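You operate a simulated robot arm through the tools that you are given. There is no shell and no other tool. Be economical: measure what you need, move in short steps, check, and stop when the job is done.

The job below is to be done with a simulated two-armed robot. You get a single attempt, and the scene is never put back.

TASK
Set the round sieve on the small tub, tip the scoop on it, hold the tub and shake it through.
Fine: the green-banded tub; the load is damp already, so no dust; the blue scoop goes back; only stones stay on the sieve.

It is judged by the outcome, as a careful person would: the job done as asked, and still so three seconds after it is handed in. It fails if anything else is knocked over, pushed out of place, dropped, spilled or broken.

THE ROBOT
Two 6-joint arms with two-finger parallel grippers on one trunk, on a base that drives. Base frame: it is fixed to the floor where the robot stands at the start and does not move with it; the origin is under the middle of the robot, x ahead of it, y to its left, z up. Readings come in mm, rad, newtons and seconds.
The left shoulder is at the start at [60, 187, 1111], the right one opposite. Each reaches about 781 mm from its shoulder. Places, roughly: sack lid [400, -200, 800]; tub [1250, -250, 0]; tub (46x34x28 cm) [500, -700, 800]. Payload 1.57 kg a hand.
The tool frame of a hand sits at the grasp point between the pads (the TCP): z along the fingers, y along the line on which they close. The tips reach 30 mm beyond it. The gripper opens to 110 mm. The fingers are 24 mm wide and 12 mm thick; the gripper's body (48 by 112 mm) begins 78 mm behind the TCP.
Orientation is told as [roll, pitch, yaw] about the base's x, y, z axes, in that order, counted from this pose: with the fingers straight down and closing along the base's y, the tool's x points along the base's -x, its y along +y and its z along -z.

THE INTERFACE
- The arms move only by the tool send_rows. It takes "left_targets", "right_targets" or both (then of equal length, played together; a hand with none holds still); each is a list of rows, each a list of 7 numbers: the turn, a rotation vector about the tool's x, y, z in units of 8 degrees (1.0 is 8 degrees), then the shift along the tool's x, y, z in units of 25 mm (1.0 is 25 mm), then the finger opening in mm, from 0 to 110. In form: [[wx, wy, wz, dx, dy, dz, fingers], ...]. A call has 1 to 8 rows; each row shifts and turns the commanded pose from where the row before left it, along the tool's axes as they then stand. A call with a number of a shift or a turn outside -1 to 1 is refused whole. A row lasts 0.2 s, in which the tool goes at most 50 mm and 0.15 rad; a call with a longer step from one row to the next is refused whole, and so is a gripper value outside its range. A pose out of reach is approached as far as the arm can. The call stops where the force on the tool passes 40 N (or 10 N more than at its start, if that is more) or the arm is blocked; 0.2 s more then pass. Each finger travels about 153 mm/s and halts on what it meets, pressing with about 28 N; the grip force reading is that of the motor and also rises with nothing between the fingers. The clock runs only during rows and for 0.2 s after the last one: add rows that do not move to give the fingers time. The reply holds the time, the measured pose of the TCP, the force on the tool along the base axes, the opening and the grip force, in the units named above and with some noise, with the torque about the TCP (base axes, N m) and any sound that the robot's microphone picked up.
- Cameras (640 x 400 px; columns grow to the right, rows downward): "scene" is now at [10.2, -25.1, 1653]; the picture's right is [-0.35, -0.94, 0.00], its down [-0.72, 0.27, -0.64] and it looks along [0.60, -0.22, -0.77] (base axes); focal length 263 px, centre (320, 200). "left" rides on the left gripper at [70, -16, -141] in its tool frame; the picture's right is [0.23, 0.97, 0.00], its down [-0.86, 0.20, -0.48] and it looks along [-0.47, 0.11, 0.88] (tool axes); focal length 222 px, centre (320, 200). "right" rides on the right gripper at [70, 16, -141] in its tool frame; the picture's right is [-0.23, 0.97, 0.00], its down [-0.86, -0.20, -0.48] and it looks along [-0.47, -0.11, 0.88] (tool axes); focal length 222 px, centre (320, 200). There is no depth. A picture from a camera that has moved, and an enlarged one, comes with that camera's place and axes in the base frame and with its lens.
- camera(camera): a new picture of that camera. It takes no simulated time.
- move_column(by): slides the trunk up (or, below 0, down) by that many mm; the arms and the scene camera ride with it, the base frame stays. It gives what a move gives, with no picture.
- drive_base(legs): drives the robot by 1 to 6 legs, each [ahead, left, turn to the left] in mm, mm and rad, along the robot's own axes; the way and the turn of a leg run together, so that a leg with both is an arc; at most 1500 mm and 3.142 rad a leg. The arms and the cameras ride along, it lands a little off, and it stops where it bumps. It gives what a move gives.
- aim_head(pan, tilt): turns the head with the scene camera to pan (to the left, within 1.501 rad either way) and tilt (down, from -0.506 to 1.204), counted from straight ahead of the robot. It gives what a move gives.
- close_up(camera, box): a new picture of the part [left, top, right, bottom] of that camera's present view, enlarged. It takes no simulated time.
- close_job(): hands the job in; it is judged then, once.

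Work in short steps. Places have to be worked out from the pictures, the camera data and where the tool is seen: move nearer, look again, correct. Check each grasp and each placing, and mend what went wrong. You have 120 turns and 92 pictures in all, those below and enlarged ones among them. Open the grippers and draw the arms clear of the work before you hand the job in, unless the task says otherwise; then end with one line.

The tools are called by a JSON object that holds its "op" and its "data". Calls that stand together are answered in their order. send_rows: Moves the arms, as the interface text tells. Its arguments: {"type":"object","properties":{"left_targets":{"type":"array","items":{"type":"array","items":{"type":"number"}}},"right_targets":{"type":"array","items":{"type":"array","items":{"type":"number"}}}},"required":[]} The other tools are called the same way: move_column (by) slides the trunk up or down; drive_base (legs) drives the base; aim_head (pan, tilt) turns the head that bears the scene camera; camera (camera) takes a picture; close_up (camera, box) takes an enlarged picture of a part of a camera's view; close_job () hands the job in.

At the start:

```text
time_s: 0.0
left_ee_pos: [406.2, -17.2, 1317.7]
left_tool_rot: [-0.002, 0.0, -0.002]
left_wrist_force: [-0.1, -0.1, 0.3]
left_torque: [0.01, 0.0, -0.01]
left_finger_gap: 110.0
left_finger_force: 0.1
right_ee_pos: [268.7, -353.7, 1206.7]
right_tool_rot: [0.0, 0.001, -0.001]
right_wrist_force: [1.2, 0.3, -0.2]
right_torque: [0.02, -0.02, -0.01]
right_finger_gap: 110.1
right_finger_force: 0.0
trunk travel left (down, up): [-739.0, 251.0]
robot x, y, heading: [-2.3, 0.3, 0.002]
head pan, tilt: [-0.358, 0.881]
```

scene: 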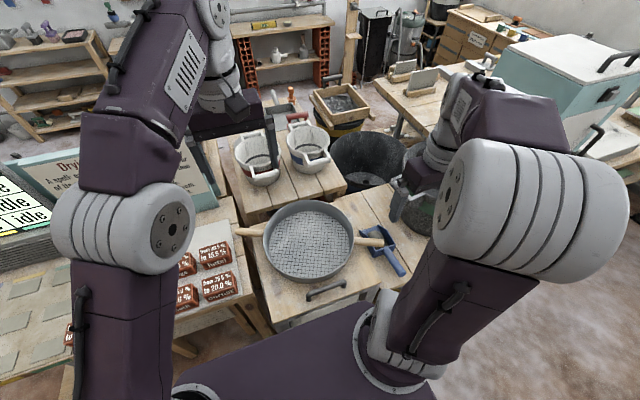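
right: 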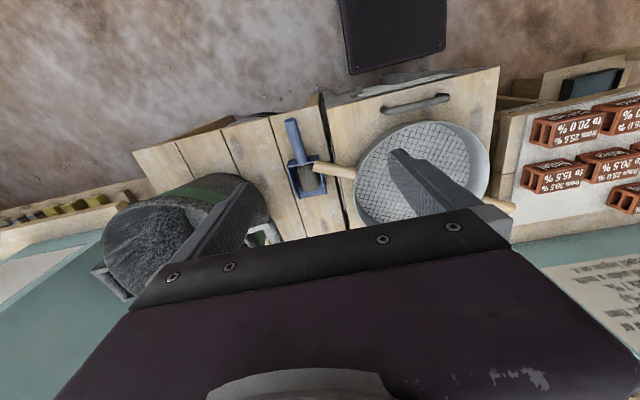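
left: 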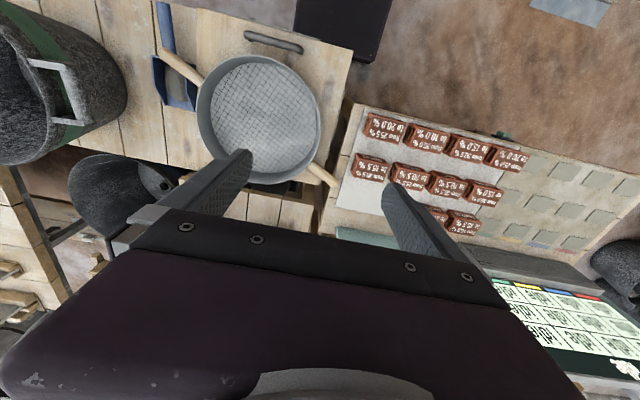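

The sieve with two wooden handles and the blue scoop lie on the bench ahead, and a green-banded tub seems to be behind the right arm. I take enlarged views to make this out.

{"op": "close_up", "data": {"camera": "scene", "box": [210, 80, 450, 300]}}

{"op": "close_up", "data": {"camera": "right", "box": [80, 60, 540, 320]}}

{"op": "close_up", "data": {"camera": "left", "box": [0, 0, 350, 220]}}

```text
1.82 times, centred on (330, 190) of scene
camera zoom: at [10.2, -25.1, 1653.0], right [-0.35, -0.94, 0.0], down [-0.72, 0.27, -0.64], along [0.6, -0.22, -0.77], focal length 477 px, centre (302, 218)
```

zoom: 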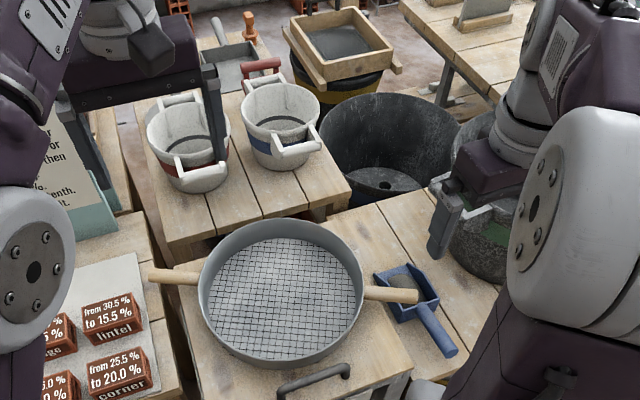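

```text
1.39 times, centred on (310, 190) of right
camera zoom: at [198.7, -337.0, 1349.4], right [0.23, 0.97, 0.0], down [0.86, -0.2, 0.48], along [0.47, -0.11, -0.88], focal length 309 px, centre (334, 214)
```

zoom: 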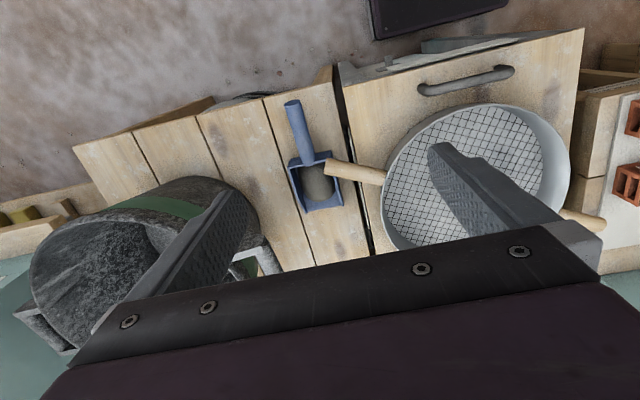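

```text
1.82 times, centred on (175, 110) of left
camera zoom: at [336.0, -34.2, 1457.5], right [-0.23, 0.97, 0.0], down [0.85, 0.2, 0.48], along [0.47, 0.11, -0.88], focal length 404 px, centre (584, 364)
```

zoom: 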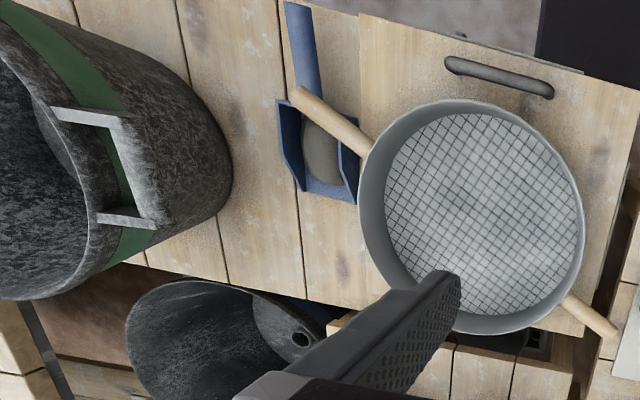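

The scoop is loaded, and its mouth lies partly under one sieve handle. I move the right hand to the right and up so that its camera sees the green-banded tub.

{"op": "send_rows", "data": {"right_targets": [[0, 0, 0, 0, -1, -0.5, 110], [0, 0, 0, 0, -1, -0.5, 110], [0, 0, 0, 0, -1, -0.5, 110], [0, 0, 0, 0, -1, -0.5, 110], [0, 0, 0, 0, -1, -0.5, 110], [0, 0, 0, 0, -1, -0.5, 110], [0, 0, 0, 0, -1, -0.5, 110], [0, 0, 0, 0, -1, -0.5, 110]]}}

{"op": "camera", "data": {"camera": "right"}}

{"op": "camera", "data": {"camera": "scene"}}

```text
time_s: 1.8
left_ee_pos: [405.9, -18.9, 1316.4]
left_tool_rot: [0.0, -0.001, -0.002]
left_wrist_force: [0.2, -0.4, 0.2]
left_torque: [0.03, -0.01, -0.04]
left_finger_gap: 110.4
left_finger_force: 0.0
right_ee_pos: [266.1, -555.8, 1302.6]
right_tool_rot: [0.004, 0.0, -0.001]
right_wrist_force: [-0.1, -0.2, -0.2]
right_torque: [0.04, 0.02, -0.02]
right_finger_gap: 109.9
right_finger_force: 0.1
trunk travel left (down, up): [-739.0, 251.0]
robot x, y, heading: [-0.2, -0.4, -0.004]
head pan, tilt: [-0.358, 0.881]
```

```text
85 pictures are left
camera right: at [196.1, -540.0, 1445.4], right [0.23, 0.97, 0.0], down [0.86, -0.2, 0.48], along [0.46, -0.11, -0.88], focal length 222 px, centre (320, 200)
```

right: 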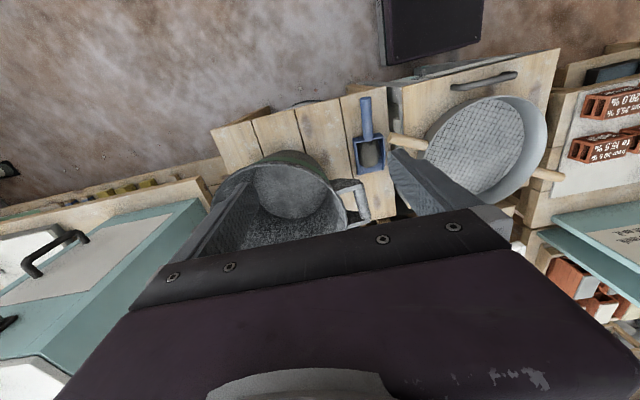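

```text
84 pictures are left
camera scene: at [11.0, -28.0, 1653.0], right [-0.35, -0.94, 0.0], down [-0.72, 0.27, -0.63], along [0.6, -0.22, -0.77], focal length 263 px, centre (320, 200)
```

scene: 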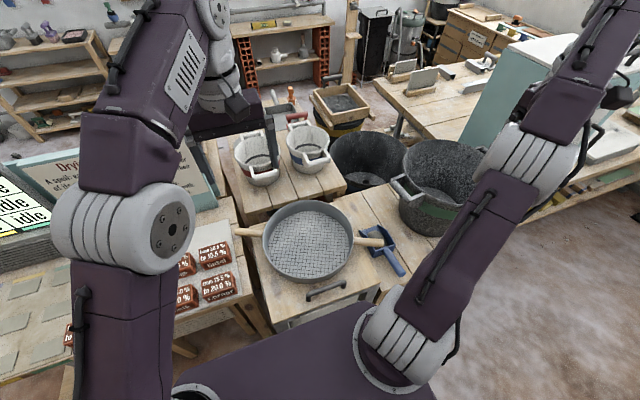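

Now the tub is in sight, empty, with a side bail handle. I enlarge the tub and the sieve.

{"op": "close_up", "data": {"camera": "scene", "box": [220, 100, 500, 310]}}

{"op": "close_up", "data": {"camera": "right", "box": [190, 50, 570, 270]}}

```text
1.90 times, centred on (360, 205) of scene
camera zoom: at [11.0, -28.0, 1653.0], right [-0.35, -0.94, 0.0], down [-0.72, 0.27, -0.63], along [0.6, -0.22, -0.77], focal length 500 px, centre (244, 190)
```

zoom: 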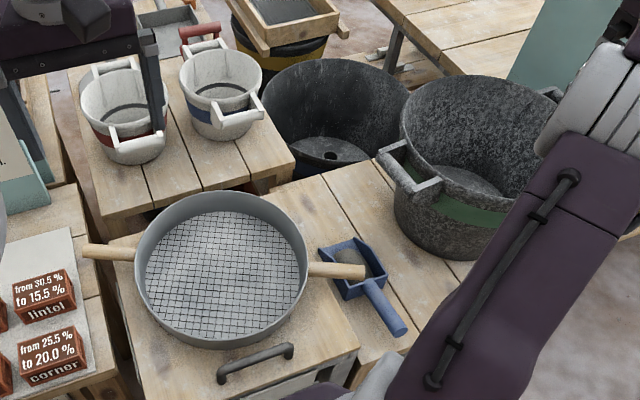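

```text
1.68 times, centred on (380, 160) of right
camera zoom: at [196.1, -540.0, 1445.4], right [0.23, 0.97, 0.0], down [0.86, -0.2, 0.48], along [0.46, -0.11, -0.88], focal length 374 px, centre (219, 267)
```

zoom: 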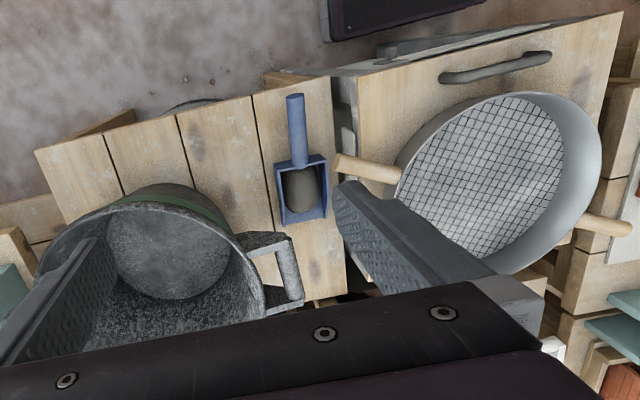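

Triangulating gives handle ends of the sieve near (368,-394,857) and (585,67,867), so the centre is about (476,-163) and the handle axis about 65° from x. I turn both hands 64° about the vertical and lower them, so that the fingers close across the handles.

{"op": "send_rows", "data": {"left_targets": [[0, 0, -1, 0, 0, 1, 110], [0, 0, -1, 0, 0, 1, 110], [0, 0, -1, 0, 0, 1, 110], [0, 0, -1, 0, 0, 1, 110], [0, 0, -1, 0, 0, 1, 110], [0, 0, -1, 0, 0, 1, 110], [0, 0, -1, 0, 0, 1, 110], [0, 0, -1, 0, 0, 1, 110]], "right_targets": [[0, 0, -1, 0, 0, 1, 110], [0, 0, -1, 0, 0, 1, 110], [0, 0, -1, 0, 0, 1, 110], [0, 0, -1, 0, 0, 1, 110], [0, 0, -1, 0, 0, 1, 110], [0, 0, -1, 0, 0, 1, 110], [0, 0, -1, 0, 0, 1, 110], [0, 0, -1, 0, 0, 1, 110]]}}

```text
time_s: 3.6
left_ee_pos: [407.5, -16.8, 1115.7]
left_tool_rot: [-0.002, 0.003, 1.119]
left_wrist_force: [-0.4, -0.3, -0.1]
left_torque: [0.01, -0.01, -0.01]
left_finger_gap: 110.4
left_finger_force: 0.1
right_ee_pos: [268.5, -553.9, 1105.2]
right_tool_rot: [0.0, 0.0, 1.121]
right_wrist_force: [0.7, 0.3, -1.2]
right_torque: [0.0, 0.0, -0.01]
right_finger_gap: 109.8
right_finger_force: 0.2
trunk travel left (down, up): [-739.0, 251.0]
robot x, y, heading: [1.6, 0.3, -0.001]
head pan, tilt: [-0.358, 0.881]
```

Both hands are at yaw 1.12. I move them toward points above the handles at about z 1000 and then look.

{"op": "send_rows", "data": {"left_targets": [[0, 0, 0, -0.5425, -0.615, 0.58, 110], [0, 0, 0, -0.5425, -0.615, 0.58, 110], [0, 0, 0, -0.5425, -0.615, 0.58, 110], [0, 0, 0, -0.5425, -0.615, 0.58, 110], [0, 0, 0, -0.5425, -0.615, 0.58, 110], [0, 0, 0, -0.5425, -0.615, 0.58, 110], [0, 0, 0, -0.5425, -0.615, 0.58, 110], [0, 0, 0, -0.5425, -0.615, 0.58, 110]], "right_targets": [[0, 0, 0, -1, -0.1, 0.525, 110], [0, 0, 0, -1, -0.1, 0.525, 110], [0, 0, 0, -1, -0.1, 0.525, 110], [0, 0, 0, -1, -0.1, 0.525, 110], [0, 0, 0, -1, -0.1, 0.525, 110], [0, 0, 0, -1, -0.1, 0.525, 110], [0, 0, 0, -1, -0.1, 0.525, 110], [0, 0, 0, -1, -0.1, 0.525, 110]]}}

{"op": "camera", "data": {"camera": "right"}}

{"op": "camera", "data": {"camera": "left"}}

{"op": "camera", "data": {"camera": "scene"}}

```text
time_s: 5.4
left_ee_pos: [566.9, 26.5, 1001.4]
left_tool_rot: [-0.002, 0.004, 1.117]
left_wrist_force: [0.2, 0.0, 0.0]
left_torque: [-0.03, 0.02, 0.0]
left_finger_gap: 110.2
left_finger_force: 0.1
right_ee_pos: [374.0, -382.6, 1003.6]
right_tool_rot: [-0.002, 0.003, 1.118]
right_wrist_force: [0.2, 0.8, 0.0]
right_torque: [-0.03, 0.04, -0.04]
right_finger_gap: 110.1
right_finger_force: 0.1
trunk travel left (down, up): [-739.0, 251.0]
robot x, y, heading: [-2.2, -2.6, 0.0]
head pan, tilt: [-0.358, 0.881]
```

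```text
81 pictures are left
camera right: at [329.5, -437.7, 1145.4], right [-0.78, 0.63, 0.0], down [0.55, 0.68, 0.48], along [0.3, 0.37, -0.88], focal length 222 px, centre (320, 200)
```

right: 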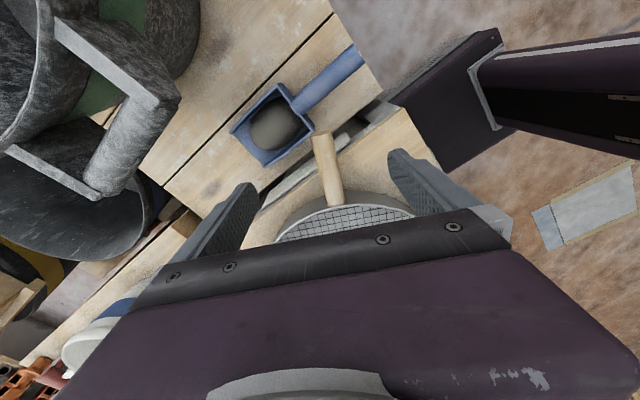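

```text
80 pictures are left
camera left: at [551.1, -45.2, 1142.6], right [-0.97, 0.22, 0.0], down [0.2, 0.86, 0.48], along [0.11, 0.46, -0.88], focal length 222 px, centre (320, 200)
```

left: 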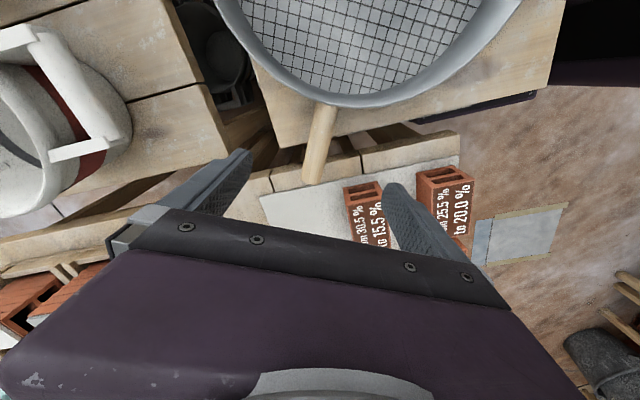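

```text
79 pictures are left
camera scene: at [12.8, -24.1, 1653.1], right [-0.35, -0.94, 0.0], down [-0.72, 0.27, -0.63], along [0.59, -0.22, -0.77], focal length 263 px, centre (320, 200)
```

scene: 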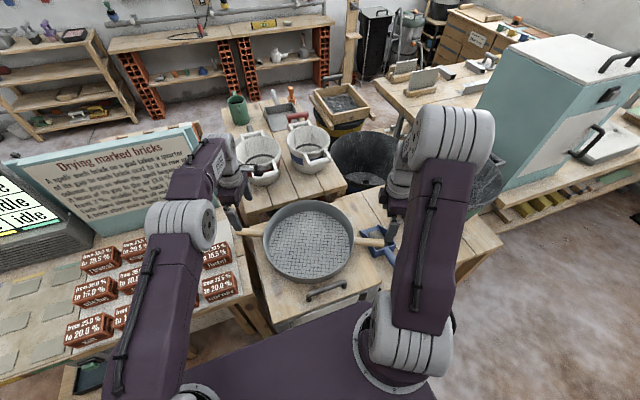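

From these pictures the handle middles are near (387,-347) and (569,34) at z≈860. I close the fingers to 70 mm and descend onto both handles.

{"op": "send_rows", "data": {"left_targets": [[0, 0, 0, -0.053, 0.013, 0.945, 70], [0, 0, 0, -0.053, 0.013, 0.945, 70], [0, 0, 0, -0.053, 0.013, 0.945, 70], [0, 0, 0, -0.053, 0.013, 0.945, 70], [0, 0, 0, -0.053, 0.013, 0.945, 70], [0, 0, 0, -0.053, 0.013, 0.945, 70]], "right_targets": [[0, 0, 0, -0.248, 0.024, 0.945, 70], [0, 0, 0, -0.248, 0.024, 0.945, 70], [0, 0, 0, -0.248, 0.024, 0.945, 70], [0, 0, 0, -0.248, 0.024, 0.945, 70], [0, 0, 0, -0.248, 0.024, 0.945, 70], [0, 0, 0, -0.248, 0.024, 0.945, 70]]}}

{"op": "camera", "data": {"camera": "right"}}

{"op": "camera", "data": {"camera": "left"}}

```text
time_s: 6.8
left_ee_pos: [565.2, 33.4, 860.6]
left_tool_rot: [-0.002, 0.003, 1.115]
left_wrist_force: [0.5, 0.3, -0.6]
left_torque: [0.02, 0.02, 0.0]
left_finger_gap: 69.9
left_finger_force: 0.0
right_ee_pos: [384.8, -347.9, 862.0]
right_tool_rot: [0.0, 0.0, 1.118]
right_wrist_force: [0.4, -0.7, -0.5]
right_torque: [-0.03, -0.01, 0.01]
right_finger_gap: 70.0
right_finger_force: 0.1
trunk travel left (down, up): [-739.0, 251.0]
robot x, y, heading: [-2.6, -1.6, 0.001]
head pan, tilt: [-0.358, 0.881]
```

```text
78 pictures are left
camera right: at [340.9, -402.4, 1002.7], right [-0.78, 0.63, 0.0], down [0.55, 0.68, 0.48], along [0.3, 0.37, -0.88], focal length 222 px, centre (320, 200)
```

right: 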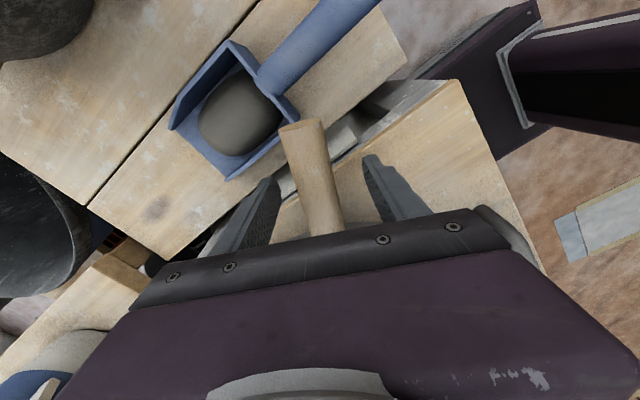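

```text
77 pictures are left
camera left: at [549.7, -38.4, 1001.1], right [-0.97, 0.22, 0.0], down [0.2, 0.86, 0.48], along [0.11, 0.46, -0.88], focal length 222 px, centre (320, 200)
```

left: 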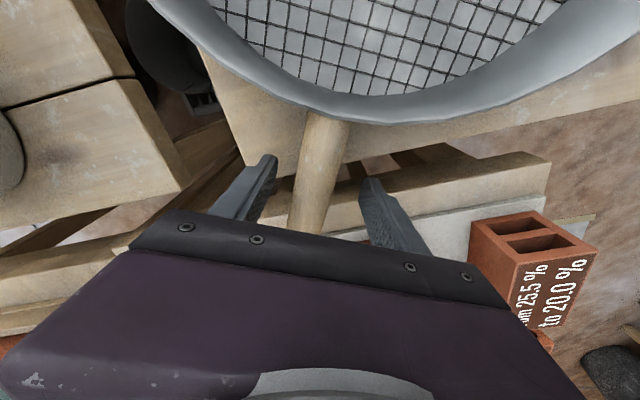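

Both handles lie between the fingers. I close both grippers.

{"op": "send_rows", "data": {"left_targets": [[0, 0, 0, 0, 0, 0, 20], [0, 0, 0, 0, 0, 0, 0], [0, 0, 0, 0, 0, 0, 0], [0, 0, 0, 0, 0, 0, 0]], "right_targets": [[0, 0, 0, 0, 0, 0, 20], [0, 0, 0, 0, 0, 0, 0], [0, 0, 0, 0, 0, 0, 0], [0, 0, 0, 0, 0, 0, 0]]}}

{"op": "send_rows", "data": {"left_targets": [[0, 0, 0, 0, 0, -0.4, 0], [0, 0, 0, 0, 0, -0.4, 0], [0, 0, 0, 0, 0, -0.4, 0]], "right_targets": [[0, 0, 0, 0, 0, -0.4, 0], [0, 0, 0, 0, 0, -0.4, 0], [0, 0, 0, 0, 0, -0.4, 0]]}}

{"op": "camera", "data": {"camera": "scene"}}

```text
time_s: 7.8
left_ee_pos: [564.8, 33.1, 860.5]
left_tool_rot: [-0.003, 0.001, 1.117]
left_wrist_force: [1.2, -3.0, 0.6]
left_torque: [0.26, 0.08, 0.72]
left_finger_gap: 27.9
left_finger_force: 28.2
right_ee_pos: [384.8, -347.4, 860.8]
right_tool_rot: [0.002, -0.001, 1.118]
right_wrist_force: [-2.7, 2.8, 0.4]
right_torque: [-0.07, -0.06, 0.76]
right_finger_gap: 28.0
right_finger_force: 28.4
trunk travel left (down, up): [-739.0, 251.0]
robot x, y, heading: [0.5, 0.5, 0.002]
head pan, tilt: [-0.358, 0.881]
```

```text
time_s: 8.6
left_ee_pos: [567.2, 32.0, 888.4]
left_tool_rot: [-0.002, 0.003, 1.115]
left_wrist_force: [0.9, -5.6, 2.4]
left_torque: [-0.84, 0.41, 0.77]
left_finger_gap: 27.9
left_finger_force: 27.5
right_ee_pos: [388.7, -347.7, 891.3]
right_tool_rot: [0.003, 0.0, 1.117]
right_wrist_force: [-1.0, 5.0, -6.4]
right_torque: [-0.73, 0.31, 0.67]
right_finger_gap: 28.2
right_finger_force: 27.7
trunk travel left (down, up): [-739.0, 251.0]
robot x, y, heading: [-1.2, 0.0, 0.002]
head pan, tilt: [-0.358, 0.881]
```

```text
76 pictures are left
camera scene: at [10.6, -25.3, 1653.0], right [-0.35, -0.94, 0.0], down [-0.72, 0.27, -0.64], along [0.6, -0.22, -0.77], focal length 263 px, centre (320, 200)
```

scene: 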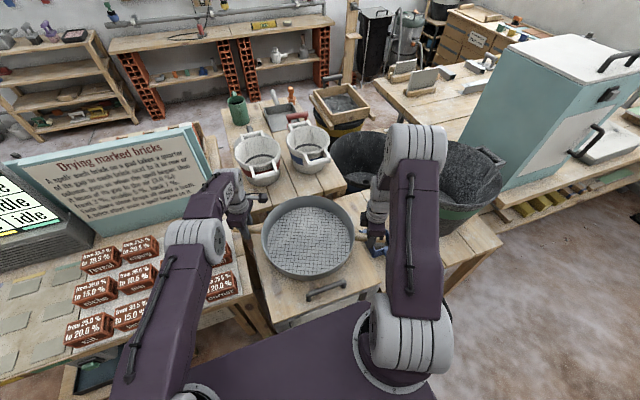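

The sieve is held and lifted about 30 mm level, and weighs only a few newtons. I raise the trunk 240 mm to bring it above the tub's rim.

{"op": "move_column", "data": {"by": 240}}

{"op": "aim_head", "data": {"pan": -0.85, "tilt": 0.85}}

{"op": "camera", "data": {"camera": "scene"}}

{"op": "camera", "data": {"camera": "right"}}

```text
time_s: 11.1
left_ee_pos: [567.1, 32.4, 1129.9]
left_tool_rot: [-0.002, 0.0, 1.115]
left_wrist_force: [-4.5, -15.0, -2.6]
left_torque: [0.23, 0.05, 0.62]
left_finger_gap: 28.3
left_finger_force: 27.5
right_ee_pos: [386.6, -347.8, 1130.3]
right_tool_rot: [-0.002, 0.0, 1.117]
right_wrist_force: [3.7, 15.2, -2.1]
right_torque: [0.03, -0.11, 0.65]
right_finger_gap: 28.0
right_finger_force: 27.8
trunk travel left (down, up): [-979.0, 11.0]
robot x, y, heading: [1.6, -4.4, 0.005]
head pan, tilt: [-0.358, 0.881]
```

```text
time_s: 12.0
left_ee_pos: [566.6, 32.5, 1129.0]
left_tool_rot: [-0.002, 0.001, 1.114]
left_wrist_force: [-4.5, -16.9, -1.5]
left_torque: [0.1, 0.03, 0.63]
left_finger_gap: 28.3
left_finger_force: 27.6
right_ee_pos: [386.7, -348.1, 1131.0]
right_tool_rot: [0.0, 0.002, 1.116]
right_wrist_force: [4.2, 16.5, -0.6]
right_torque: [0.05, -0.08, 0.6]
right_finger_gap: 28.0
right_finger_force: 27.8
trunk travel left (down, up): [-979.0, 11.0]
robot x, y, heading: [0.4, -1.1, 0.0]
head pan, tilt: [-0.85, 0.85]
```

```text
75 pictures are left
camera scene: at [-9.0, -57.3, 1895.5], right [-0.75, -0.66, 0.0], down [-0.5, 0.56, -0.66], along [0.44, -0.5, -0.75], focal length 263 px, centre (320, 200)
```

scene: 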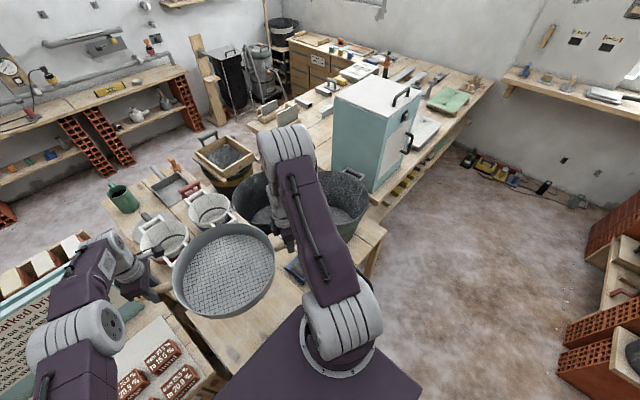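

```text
74 pictures are left
camera right: at [342.3, -402.7, 1273.1], right [-0.78, 0.63, 0.0], down [0.55, 0.68, 0.48], along [0.3, 0.37, -0.88], focal length 222 px, centre (320, 200)
```

right: 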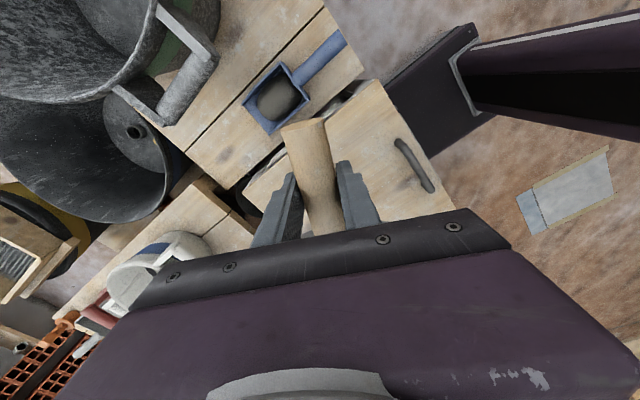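

The sieve hangs level at z≈1130. Before driving I check the floor on the right side and behind.

{"op": "aim_head", "data": {"pan": -1.5, "tilt": 0.8}}

{"op": "camera", "data": {"camera": "scene"}}

{"op": "aim_head", "data": {"pan": 1.5, "tilt": 0.8}}

{"op": "camera", "data": {"camera": "scene"}}

```text
time_s: 13.1
left_ee_pos: [566.5, 32.1, 1128.5]
left_tool_rot: [-0.003, 0.002, 1.115]
left_wrist_force: [-4.8, -16.8, -2.7]
left_torque: [-0.01, 0.1, 0.72]
left_finger_gap: 28.1
left_finger_force: 28.3
right_ee_pos: [387.3, -347.0, 1131.1]
right_tool_rot: [0.001, 0.0, 1.117]
right_wrist_force: [4.4, 17.9, -2.0]
right_torque: [-0.01, -0.09, 0.74]
right_finger_gap: 27.9
right_finger_force: 28.2
trunk travel left (down, up): [-979.0, 11.0]
robot x, y, heading: [-1.0, 1.8, 0.004]
head pan, tilt: [-1.499, 0.799]
```

```text
73 pictures are left
camera scene: at [-54.8, -79.1, 1899.5], right [-1.0, -0.07, 0.0], down [-0.05, 0.72, -0.7], along [0.05, -0.7, -0.72], focal length 263 px, centre (320, 200)
```

scene: 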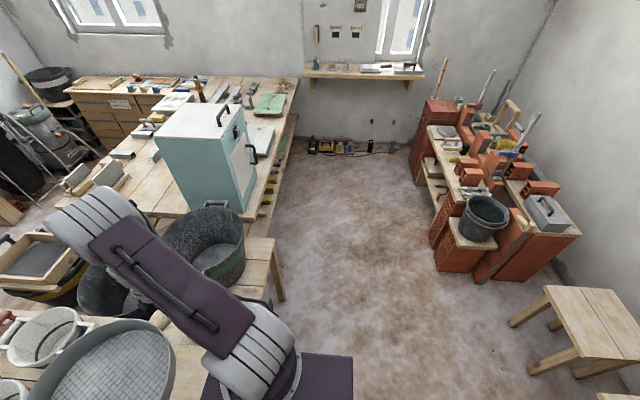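

```text
time_s: 15.7
left_ee_pos: [566.8, 33.1, 1128.6]
left_tool_rot: [-0.001, 0.001, 1.115]
left_wrist_force: [-3.1, -15.4, -1.8]
left_torque: [-0.09, 0.07, 0.7]
left_finger_gap: 27.9
left_finger_force: 28.3
right_ee_pos: [388.0, -347.6, 1131.6]
right_tool_rot: [0.001, 0.001, 1.116]
right_wrist_force: [3.6, 16.0, -2.3]
right_torque: [-0.06, -0.04, 0.67]
right_finger_gap: 28.0
right_finger_force: 27.6
trunk travel left (down, up): [-979.0, 11.0]
robot x, y, heading: [1.9, -2.3, 0.0]
head pan, tilt: [1.499, 0.799]
```

```text
72 pictures are left
camera scene: at [-54.8, 81.8, 1899.5], right [1.0, -0.07, 0.0], down [-0.05, -0.71, -0.7], along [0.05, 0.7, -0.72], focal length 263 px, centre (320, 200)
```

scene: 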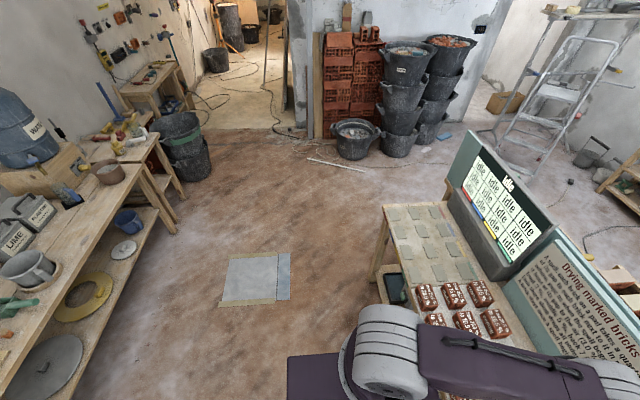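

The floor is free to the right, and about 400 mm behind. I back off a little, shift 600 mm to the right with the sieve held high, and look at the tub straight ahead.

{"op": "drive_base", "data": {"legs": [[-220, 0, 0], [0, -600, 0]]}}

{"op": "aim_head", "data": {"pan": -0.15, "tilt": 0.85}}

{"op": "camera", "data": {"camera": "scene"}}

```text
time_s: 20.3
left_ee_pos: [338.0, -557.5, 1129.0]
left_tool_rot: [-0.002, 0.005, 1.101]
left_wrist_force: [-1.3, -8.3, -1.8]
left_torque: [-0.03, 0.09, 0.7]
left_finger_gap: 28.1
left_finger_force: 28.2
right_ee_pos: [153.9, -935.9, 1132.1]
right_tool_rot: [0.0, 0.002, 1.102]
right_wrist_force: [1.0, 9.0, -1.3]
right_torque: [-0.05, -0.04, 0.67]
right_finger_gap: 28.0
right_finger_force: 28.0
trunk travel left (down, up): [-979.0, 11.0]
robot x, y, heading: [-225.2, -581.5, -0.013]
head pan, tilt: [1.499, 0.799]
```

```text
time_s: 22.0
left_ee_pos: [338.6, -558.4, 1128.4]
left_tool_rot: [-0.001, 0.002, 1.102]
left_wrist_force: [4.0, -0.7, -1.7]
left_torque: [-0.12, 0.07, 0.81]
left_finger_gap: 28.3
left_finger_force: 28.0
right_ee_pos: [154.0, -937.2, 1131.3]
right_tool_rot: [0.002, -0.002, 1.103]
right_wrist_force: [-3.7, 2.2, -2.7]
right_torque: [-0.07, 0.04, 0.84]
right_finger_gap: 28.0
right_finger_force: 28.6
trunk travel left (down, up): [-979.0, 11.0]
robot x, y, heading: [-228.4, -583.8, -0.014]
head pan, tilt: [-0.15, 0.85]
```

```text
71 pictures are left
camera scene: at [-211.9, -594.3, 1895.5], right [-0.16, -0.99, 0.0], down [-0.74, 0.12, -0.66], along [0.65, -0.11, -0.75], focal length 263 px, centre (320, 200)
```

scene: 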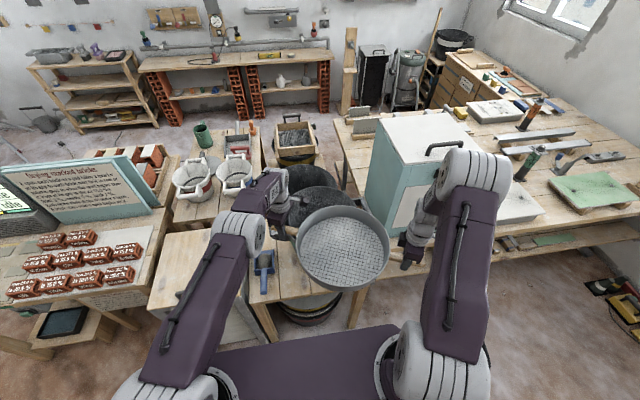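

The tub shows behind the sieve; the teal cabinet stands right of it. I enlarge the tub region.

{"op": "close_up", "data": {"camera": "scene", "box": [230, 130, 430, 300]}}

{"op": "camera", "data": {"camera": "left"}}

```text
2.35 times, centred on (330, 215) of scene
camera zoom: at [-211.9, -594.3, 1895.5], right [-0.16, -0.99, 0.0], down [-0.74, 0.12, -0.66], along [0.65, -0.11, -0.75], focal length 618 px, centre (296, 165)
```

zoom: 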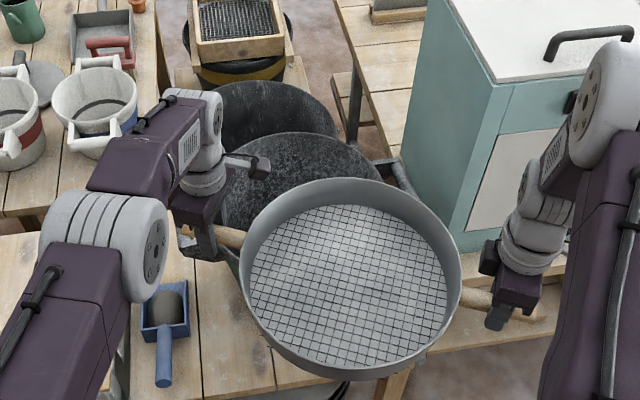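

```text
69 pictures are left
camera left: at [321.6, -629.4, 1270.2], right [-0.97, 0.24, 0.0], down [0.21, 0.85, 0.48], along [0.11, 0.46, -0.88], focal length 222 px, centre (320, 200)
```

left: 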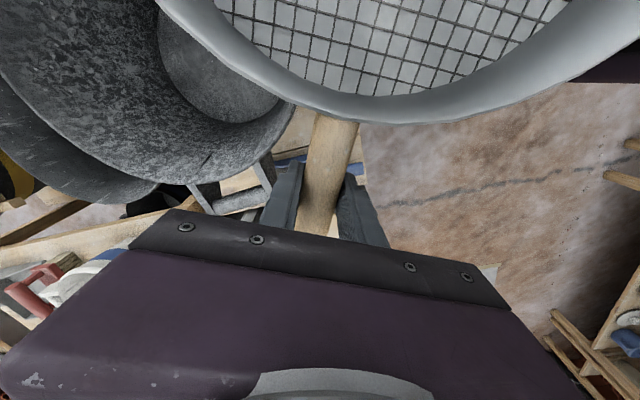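

The sieve hides most of the tub rim. I draw both hands back 130 mm together to free the view.

{"op": "send_rows", "data": {"left_targets": [[0, 0, 0, 0.39, 0.773, 0, 0], [0, 0, 0, 0.39, 0.773, 0, 0], [0, 0, 0, 0.39, 0.773, 0, 0], [0, 0, 0, 0.39, 0.773, 0, 0], [0, 0, 0, 0.39, 0.773, 0, 0], [0, 0, 0, 0.39, 0.773, 0, 0]], "right_targets": [[0, 0, 0, 0.39, 0.773, 0, 0], [0, 0, 0, 0.39, 0.773, 0, 0], [0, 0, 0, 0.39, 0.773, 0, 0], [0, 0, 0, 0.39, 0.773, 0, 0], [0, 0, 0, 0.39, 0.773, 0, 0], [0, 0, 0, 0.39, 0.773, 0, 0]]}}

{"op": "close_up", "data": {"camera": "scene", "box": [230, 130, 430, 300]}}

{"op": "camera", "data": {"camera": "left"}}

```text
time_s: 23.4
left_ee_pos: [207.6, -559.0, 1130.8]
left_tool_rot: [-0.002, 0.0, 1.1]
left_wrist_force: [3.1, -3.2, 0.6]
left_torque: [-0.81, 0.29, 0.77]
left_finger_gap: 28.0
left_finger_force: 27.8
right_ee_pos: [22.5, -938.7, 1132.1]
right_tool_rot: [-0.001, -0.001, 1.103]
right_wrist_force: [-1.6, 3.6, -4.9]
right_torque: [-0.44, 0.28, 0.83]
right_finger_gap: 28.1
right_finger_force: 28.0
trunk travel left (down, up): [-979.0, 11.0]
robot x, y, heading: [-226.1, -583.3, -0.013]
head pan, tilt: [-0.15, 0.85]
```

```text
2.35 times, centred on (330, 215) of scene
camera zoom: at [-214.6, -594.7, 1895.5], right [-0.16, -0.99, 0.0], down [-0.74, 0.12, -0.66], along [0.65, -0.11, -0.75], focal length 618 px, centre (296, 165)
```

zoom: 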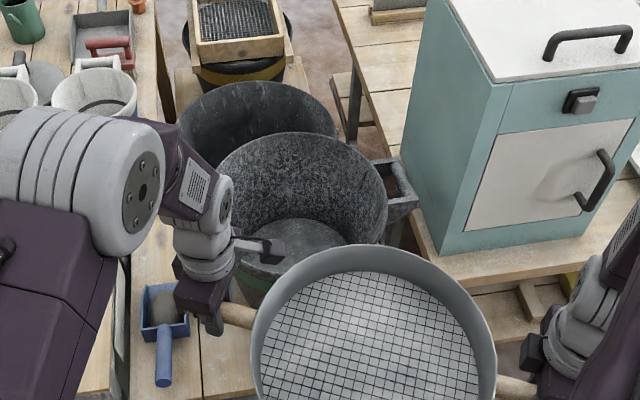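

```text
67 pictures are left
camera left: at [189.4, -628.7, 1271.7], right [-0.97, 0.24, 0.0], down [0.21, 0.85, 0.48], along [0.12, 0.46, -0.88], focal length 222 px, centre (320, 200)
```

left: 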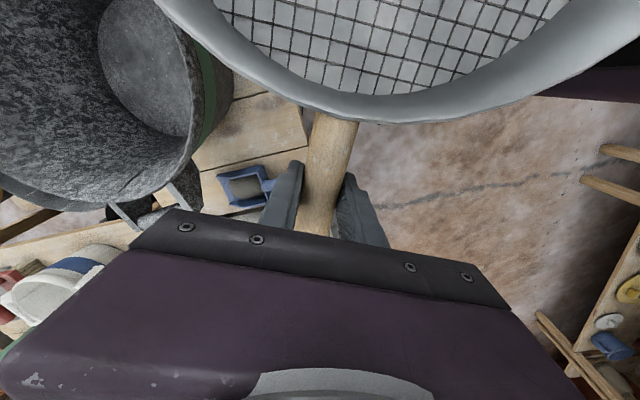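

The tub's rim now shows; it looks about as wide as the sieve (≈310–320 mm). I enlarge further to measure the rim.

{"op": "close_up", "data": {"camera": "scene", "box": [285, 160, 375, 220]}}

{"op": "close_up", "data": {"camera": "left", "box": [0, 0, 320, 220]}}

```text
6.67 times, centred on (330, 190) of scene
camera zoom: at [-214.6, -594.7, 1895.5], right [-0.16, -0.99, 0.0], down [-0.74, 0.12, -0.66], along [0.65, -0.11, -0.75], focal length 1750 px, centre (253, 267)
```

zoom: 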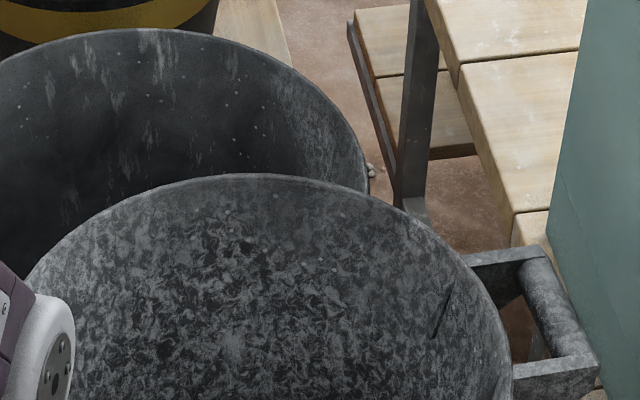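

```text
1.82 times, centred on (160, 110) of left
camera zoom: at [189.4, -628.7, 1271.7], right [-0.97, 0.24, 0.0], down [0.21, 0.85, 0.48], along [0.12, 0.46, -0.88], focal length 404 px, centre (611, 364)
```

zoom: 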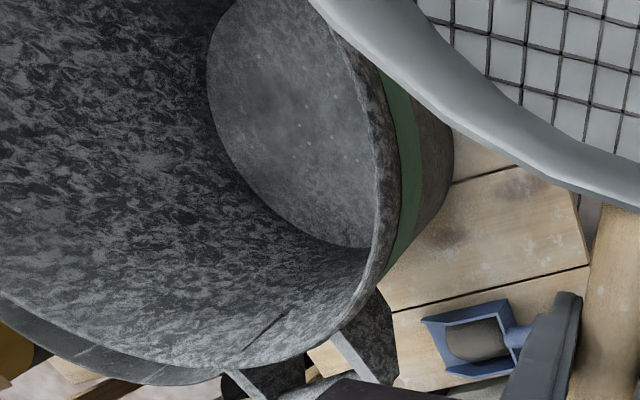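

From the two views I put the tub's rim at about z 1022, radius 160, centre near (464,-710); the sieve ring is the same width, so it has to be centred well. I drive ahead and slightly left to bring the sieve over it, still high.

{"op": "drive_base", "data": {"legs": [[215, 39, 0.013]]}}

{"op": "camera", "data": {"camera": "scene"}}

```text
time_s: 25.1
left_ee_pos: [416.6, -515.3, 1132.1]
left_tool_rot: [-0.004, -0.003, 1.114]
left_wrist_force: [14.0, 21.9, -2.0]
left_torque: [0.05, -0.04, 0.71]
left_finger_gap: 28.3
left_finger_force: 28.4
right_ee_pos: [239.7, -897.1, 1133.6]
right_tool_rot: [-0.003, -0.002, 1.113]
right_wrist_force: [-13.4, -21.6, -0.9]
right_torque: [-0.02, -0.01, 0.75]
right_finger_gap: 28.0
right_finger_force: 27.9
trunk travel left (down, up): [-979.0, 11.0]
robot x, y, heading: [-22.4, -546.1, 0.001]
head pan, tilt: [-0.15, 0.85]
```

```text
64 pictures are left
camera scene: at [-6.4, -557.7, 1895.5], right [-0.15, -0.99, 0.0], down [-0.74, 0.11, -0.66], along [0.66, -0.1, -0.75], focal length 263 px, centre (320, 200)
```

scene: 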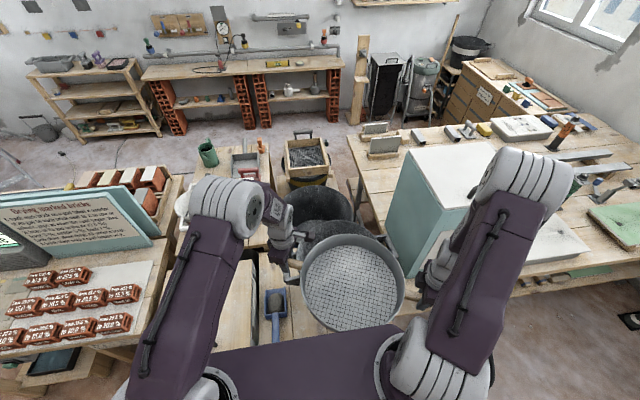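

The sieve is now right in front of the tub. I move both hands 136 mm forward, easing the left outward by 1 mm to relieve the squeeze along the sieve.

{"op": "send_rows", "data": {"left_targets": [[0, 0, 0, -0.416, -0.8255, 0, 0], [0, 0, 0, -0.376, -0.8255, 0, 0], [0, 0, 0, -0.376, -0.8255, 0, 0], [0, 0, 0, -0.376, -0.8255, 0, 0], [0, 0, 0, -0.376, -0.8255, 0, 0], [0, 0, 0, -0.376, -0.8255, 0, 0]], "right_targets": [[0, 0, 0, -0.376, -0.8255, 0, 0], [0, 0, 0, -0.376, -0.8255, 0, 0], [0, 0, 0, -0.376, -0.8255, 0, 0], [0, 0, 0, -0.376, -0.8255, 0, 0], [0, 0, 0, -0.376, -0.8255, 0, 0], [0, 0, 0, -0.376, -0.8255, 0, 0]]}}

{"op": "aim_head", "data": {"pan": -0.2, "tilt": 1.0}}

{"op": "close_up", "data": {"camera": "scene", "box": [210, 80, 450, 300]}}

{"op": "camera", "data": {"camera": "left"}}

{"op": "camera", "data": {"camera": "right"}}

```text
time_s: 26.4
left_ee_pos: [556.8, -517.9, 1128.3]
left_tool_rot: [0.005, -0.001, 1.115]
left_wrist_force: [2.9, -2.6, -5.9]
left_torque: [0.86, -0.35, 0.64]
left_finger_gap: 28.5
left_finger_force: 27.6
right_ee_pos: [380.8, -900.7, 1132.2]
right_tool_rot: [0.0, -0.001, 1.115]
right_wrist_force: [-2.7, 2.4, 2.7]
right_torque: [0.81, -0.34, 0.64]
right_finger_gap: 28.6
right_finger_force: 27.8
trunk travel left (down, up): [-979.0, 11.0]
robot x, y, heading: [-14.4, -547.2, -0.0]
head pan, tilt: [-0.15, 0.85]
```

```text
time_s: 27.1
left_ee_pos: [556.7, -517.6, 1130.3]
left_tool_rot: [-0.001, 0.0, 1.116]
left_wrist_force: [4.2, 1.0, -5.4]
left_torque: [0.72, -0.18, 0.44]
left_finger_gap: 28.2
left_finger_force: 28.2
right_ee_pos: [380.3, -901.3, 1132.2]
right_tool_rot: [-0.001, 0.0, 1.116]
right_wrist_force: [-3.1, -2.0, 1.1]
right_torque: [0.53, -0.37, 0.47]
right_finger_gap: 28.2
right_finger_force: 28.2
trunk travel left (down, up): [-979.0, 11.0]
robot x, y, heading: [-14.7, -547.6, -0.001]
head pan, tilt: [-0.201, 1.0]
```

```text
1.82 times, centred on (330, 190) of scene
camera zoom: at [-7.3, -558.5, 1884.4], right [-0.2, -0.98, 0.0], down [-0.82, 0.17, -0.54], along [0.53, -0.11, -0.84], focal length 477 px, centre (302, 218)
```

zoom: 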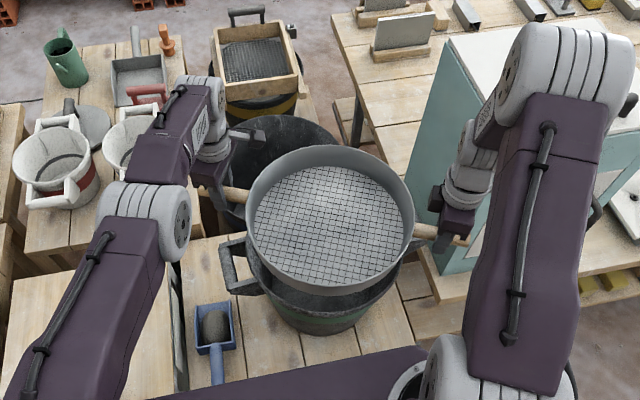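

```text
62 pictures are left
camera left: at [540.7, -589.2, 1271.5], right [-0.97, 0.22, 0.0], down [0.2, 0.86, 0.48], along [0.11, 0.47, -0.88], focal length 222 px, centre (320, 200)
```

left: 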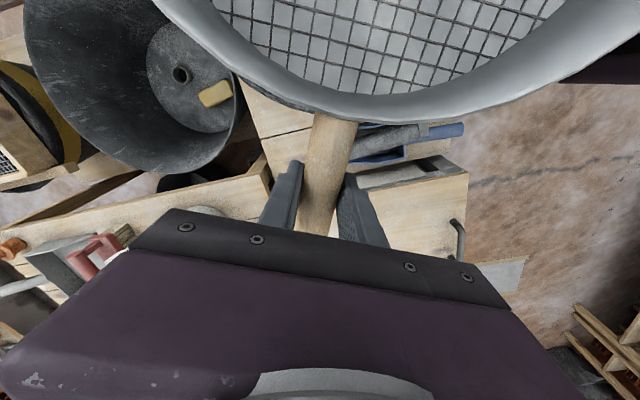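

```text
61 pictures are left
camera right: at [335.0, -956.0, 1273.9], right [-0.77, 0.63, 0.0], down [0.56, 0.68, 0.48], along [0.3, 0.37, -0.88], focal length 222 px, centre (320, 200)
```

right: 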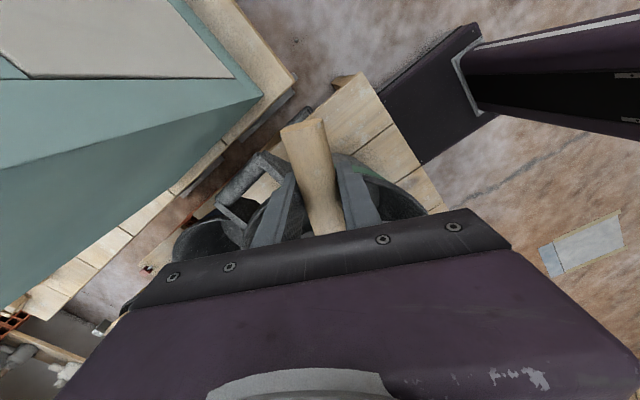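

The sieve hangs over the tub with the near rim of the tub visible below. I enlarge there to check the centring before lowering.

{"op": "close_up", "data": {"camera": "scene", "box": [280, 200, 390, 270]}}

{"op": "close_up", "data": {"camera": "right", "box": [160, 100, 460, 250]}}

```text
5.71 times, centred on (335, 235) of scene
camera zoom: at [-7.3, -558.5, 1884.4], right [-0.2, -0.98, 0.0], down [-0.82, 0.17, -0.54], along [0.53, -0.11, -0.84], focal length 1500 px, centre (234, 0)
```

zoom: 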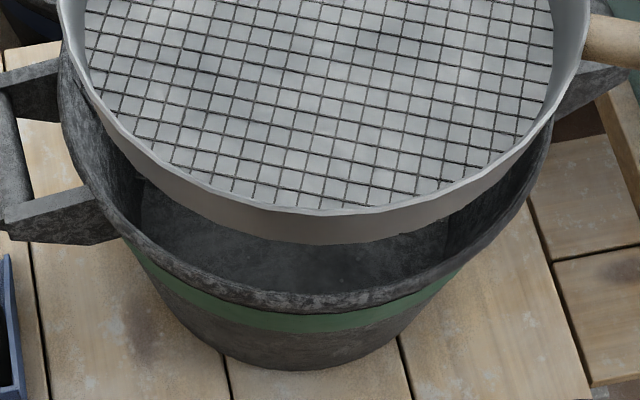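

```text
2.13 times, centred on (310, 175) of right
camera zoom: at [335.0, -956.0, 1273.9], right [-0.77, 0.63, 0.0], down [0.56, 0.68, 0.48], along [0.3, 0.37, -0.88], focal length 474 px, centre (341, 253)
```

zoom: 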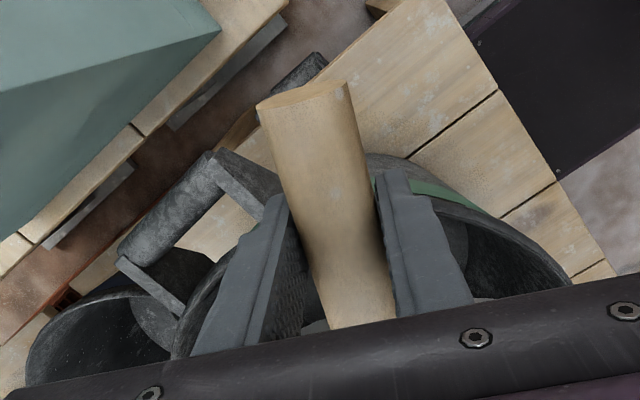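

The view gives sieve radius ≈156 on a rim from 145 to 160 mm; the sieve is about 10 mm too far right and a few mm too far forward. I shift it by (-8,+10) and lower by 63 mm.

{"op": "send_rows", "data": {"left_targets": [[0, 0, 0, -0.0545, 0.116, 0.63, 0], [0, 0, 0, -0.0545, 0.116, 0.63, 0], [0, 0, 0, -0.0545, 0.116, 0.63, 0], [0, 0, 0, -0.0545, 0.116, 0.63, 0]], "right_targets": [[0, 0, 0, -0.0545, 0.116, 0.63, 0], [0, 0, 0, -0.0545, 0.116, 0.63, 0], [0, 0, 0, -0.0545, 0.116, 0.63, 0], [0, 0, 0, -0.0545, 0.116, 0.63, 0]]}}

{"op": "close_up", "data": {"camera": "scene", "box": [270, 170, 400, 260]}}

```text
time_s: 28.1
left_ee_pos: [547.2, -508.0, 1068.6]
left_tool_rot: [-0.002, -0.001, 1.116]
left_wrist_force: [4.6, -2.1, -4.6]
left_torque: [0.23, -0.21, 1.02]
left_finger_gap: 28.4
left_finger_force: 28.0
right_ee_pos: [371.3, -890.4, 1069.8]
right_tool_rot: [0.001, 0.0, 1.116]
right_wrist_force: [-4.4, 0.9, -0.1]
right_torque: [0.66, -0.18, 0.94]
right_finger_gap: 28.4
right_finger_force: 27.7
trunk travel left (down, up): [-979.0, 11.0]
robot x, y, heading: [-14.7, -544.0, -0.003]
head pan, tilt: [-0.201, 1.0]
```

```text
4.44 times, centred on (335, 215) of scene
camera zoom: at [-7.9, -558.7, 1884.4], right [-0.2, -0.98, 0.0], down [-0.82, 0.17, -0.54], along [0.53, -0.11, -0.84], focal length 1167 px, centre (253, 133)
```

zoom: 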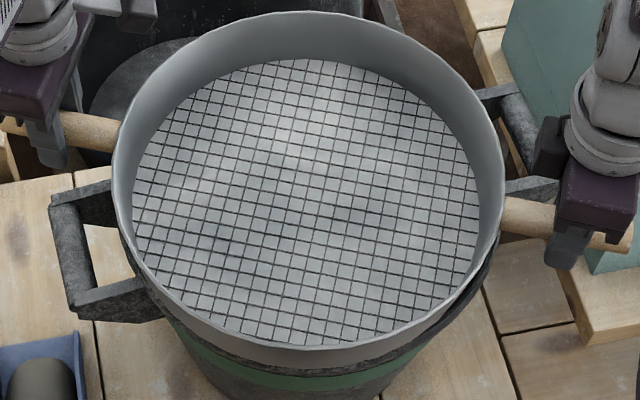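

I check the gap around the near rim at higher zoom.

{"op": "close_up", "data": {"camera": "scene", "box": [290, 210, 380, 260]}}

```text
7.11 times, centred on (335, 235) of scene
camera zoom: at [-7.9, -558.7, 1884.4], right [-0.2, -0.98, 0.0], down [-0.82, 0.17, -0.54], along [0.53, -0.11, -0.84], focal length 1867 px, centre (213, -49)
```

zoom: 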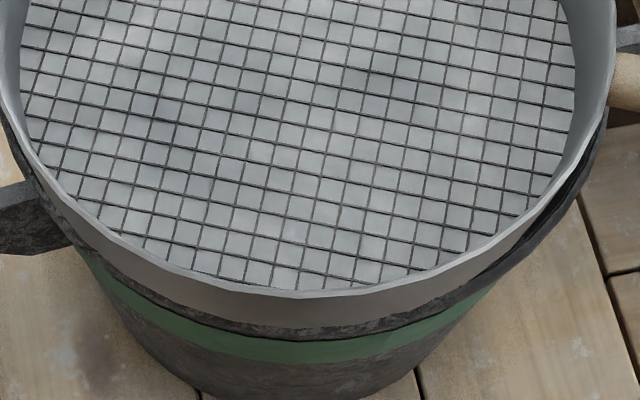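

The sieve sits some 4 mm too near and 3 mm too far left relative to the tub. I correct by (+4,-3.5) and lower gently to contact.

{"op": "send_rows", "data": {"left_targets": [[0, 0, 0, 0.0275, -0.1, 0, 0], [0, 0, 0, 0.0275, -0.1, 0.2, 0], [0, 0, 0, 0, 0, 0.2, 0], [0, 0, 0, 0, 0, 0.2, 0], [0, 0, 0, 0, 0, 0.15, 0]], "right_targets": [[0, 0, 0, 0.0275, -0.1, 0, 0], [0, 0, 0, 0.0275, -0.1, 0.22, 0], [0, 0, 0, 0, 0, 0.22, 0], [0, 0, 0, 0, 0, 0.22, 0], [0, 0, 0, 0, 0, 0.15, 0]]}}

{"op": "close_up", "data": {"camera": "scene", "box": [290, 210, 380, 260]}}

```text
time_s: 29.4
left_ee_pos: [541.9, -505.0, 1050.0]
left_tool_rot: [-0.003, 0.0, 1.116]
left_wrist_force: [4.6, -0.6, -5.3]
left_torque: [0.57, -0.36, 0.88]
left_finger_gap: 28.7
left_finger_force: 28.3
left hand out of reach, approached as far as the arm can: row 1, 2, 5
right_ee_pos: [374.7, -893.1, 1049.2]
right_tool_rot: [-0.001, -0.002, 1.116]
right_wrist_force: [-3.1, 0.7, 0.0]
right_torque: [0.62, -0.16, 0.87]
right_finger_gap: 28.8
right_finger_force: 27.8
trunk travel left (down, up): [-979.0, 11.0]
robot x, y, heading: [-18.2, -547.4, 0.002]
head pan, tilt: [-0.201, 1.0]
```

```text
7.11 times, centred on (335, 235) of scene
camera zoom: at [-8.0, -558.7, 1884.4], right [-0.2, -0.98, 0.0], down [-0.82, 0.17, -0.54], along [0.53, -0.11, -0.84], focal length 1867 px, centre (213, -49)
```

zoom: 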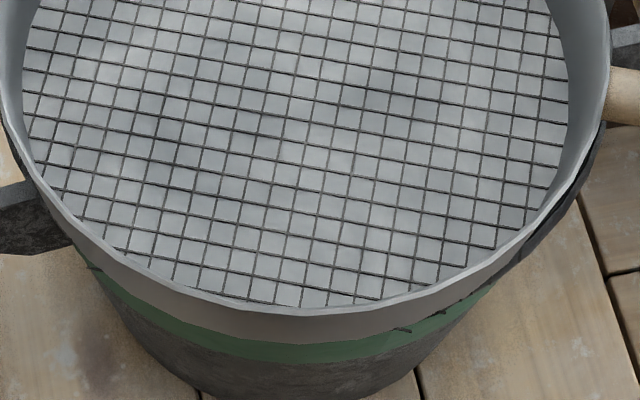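

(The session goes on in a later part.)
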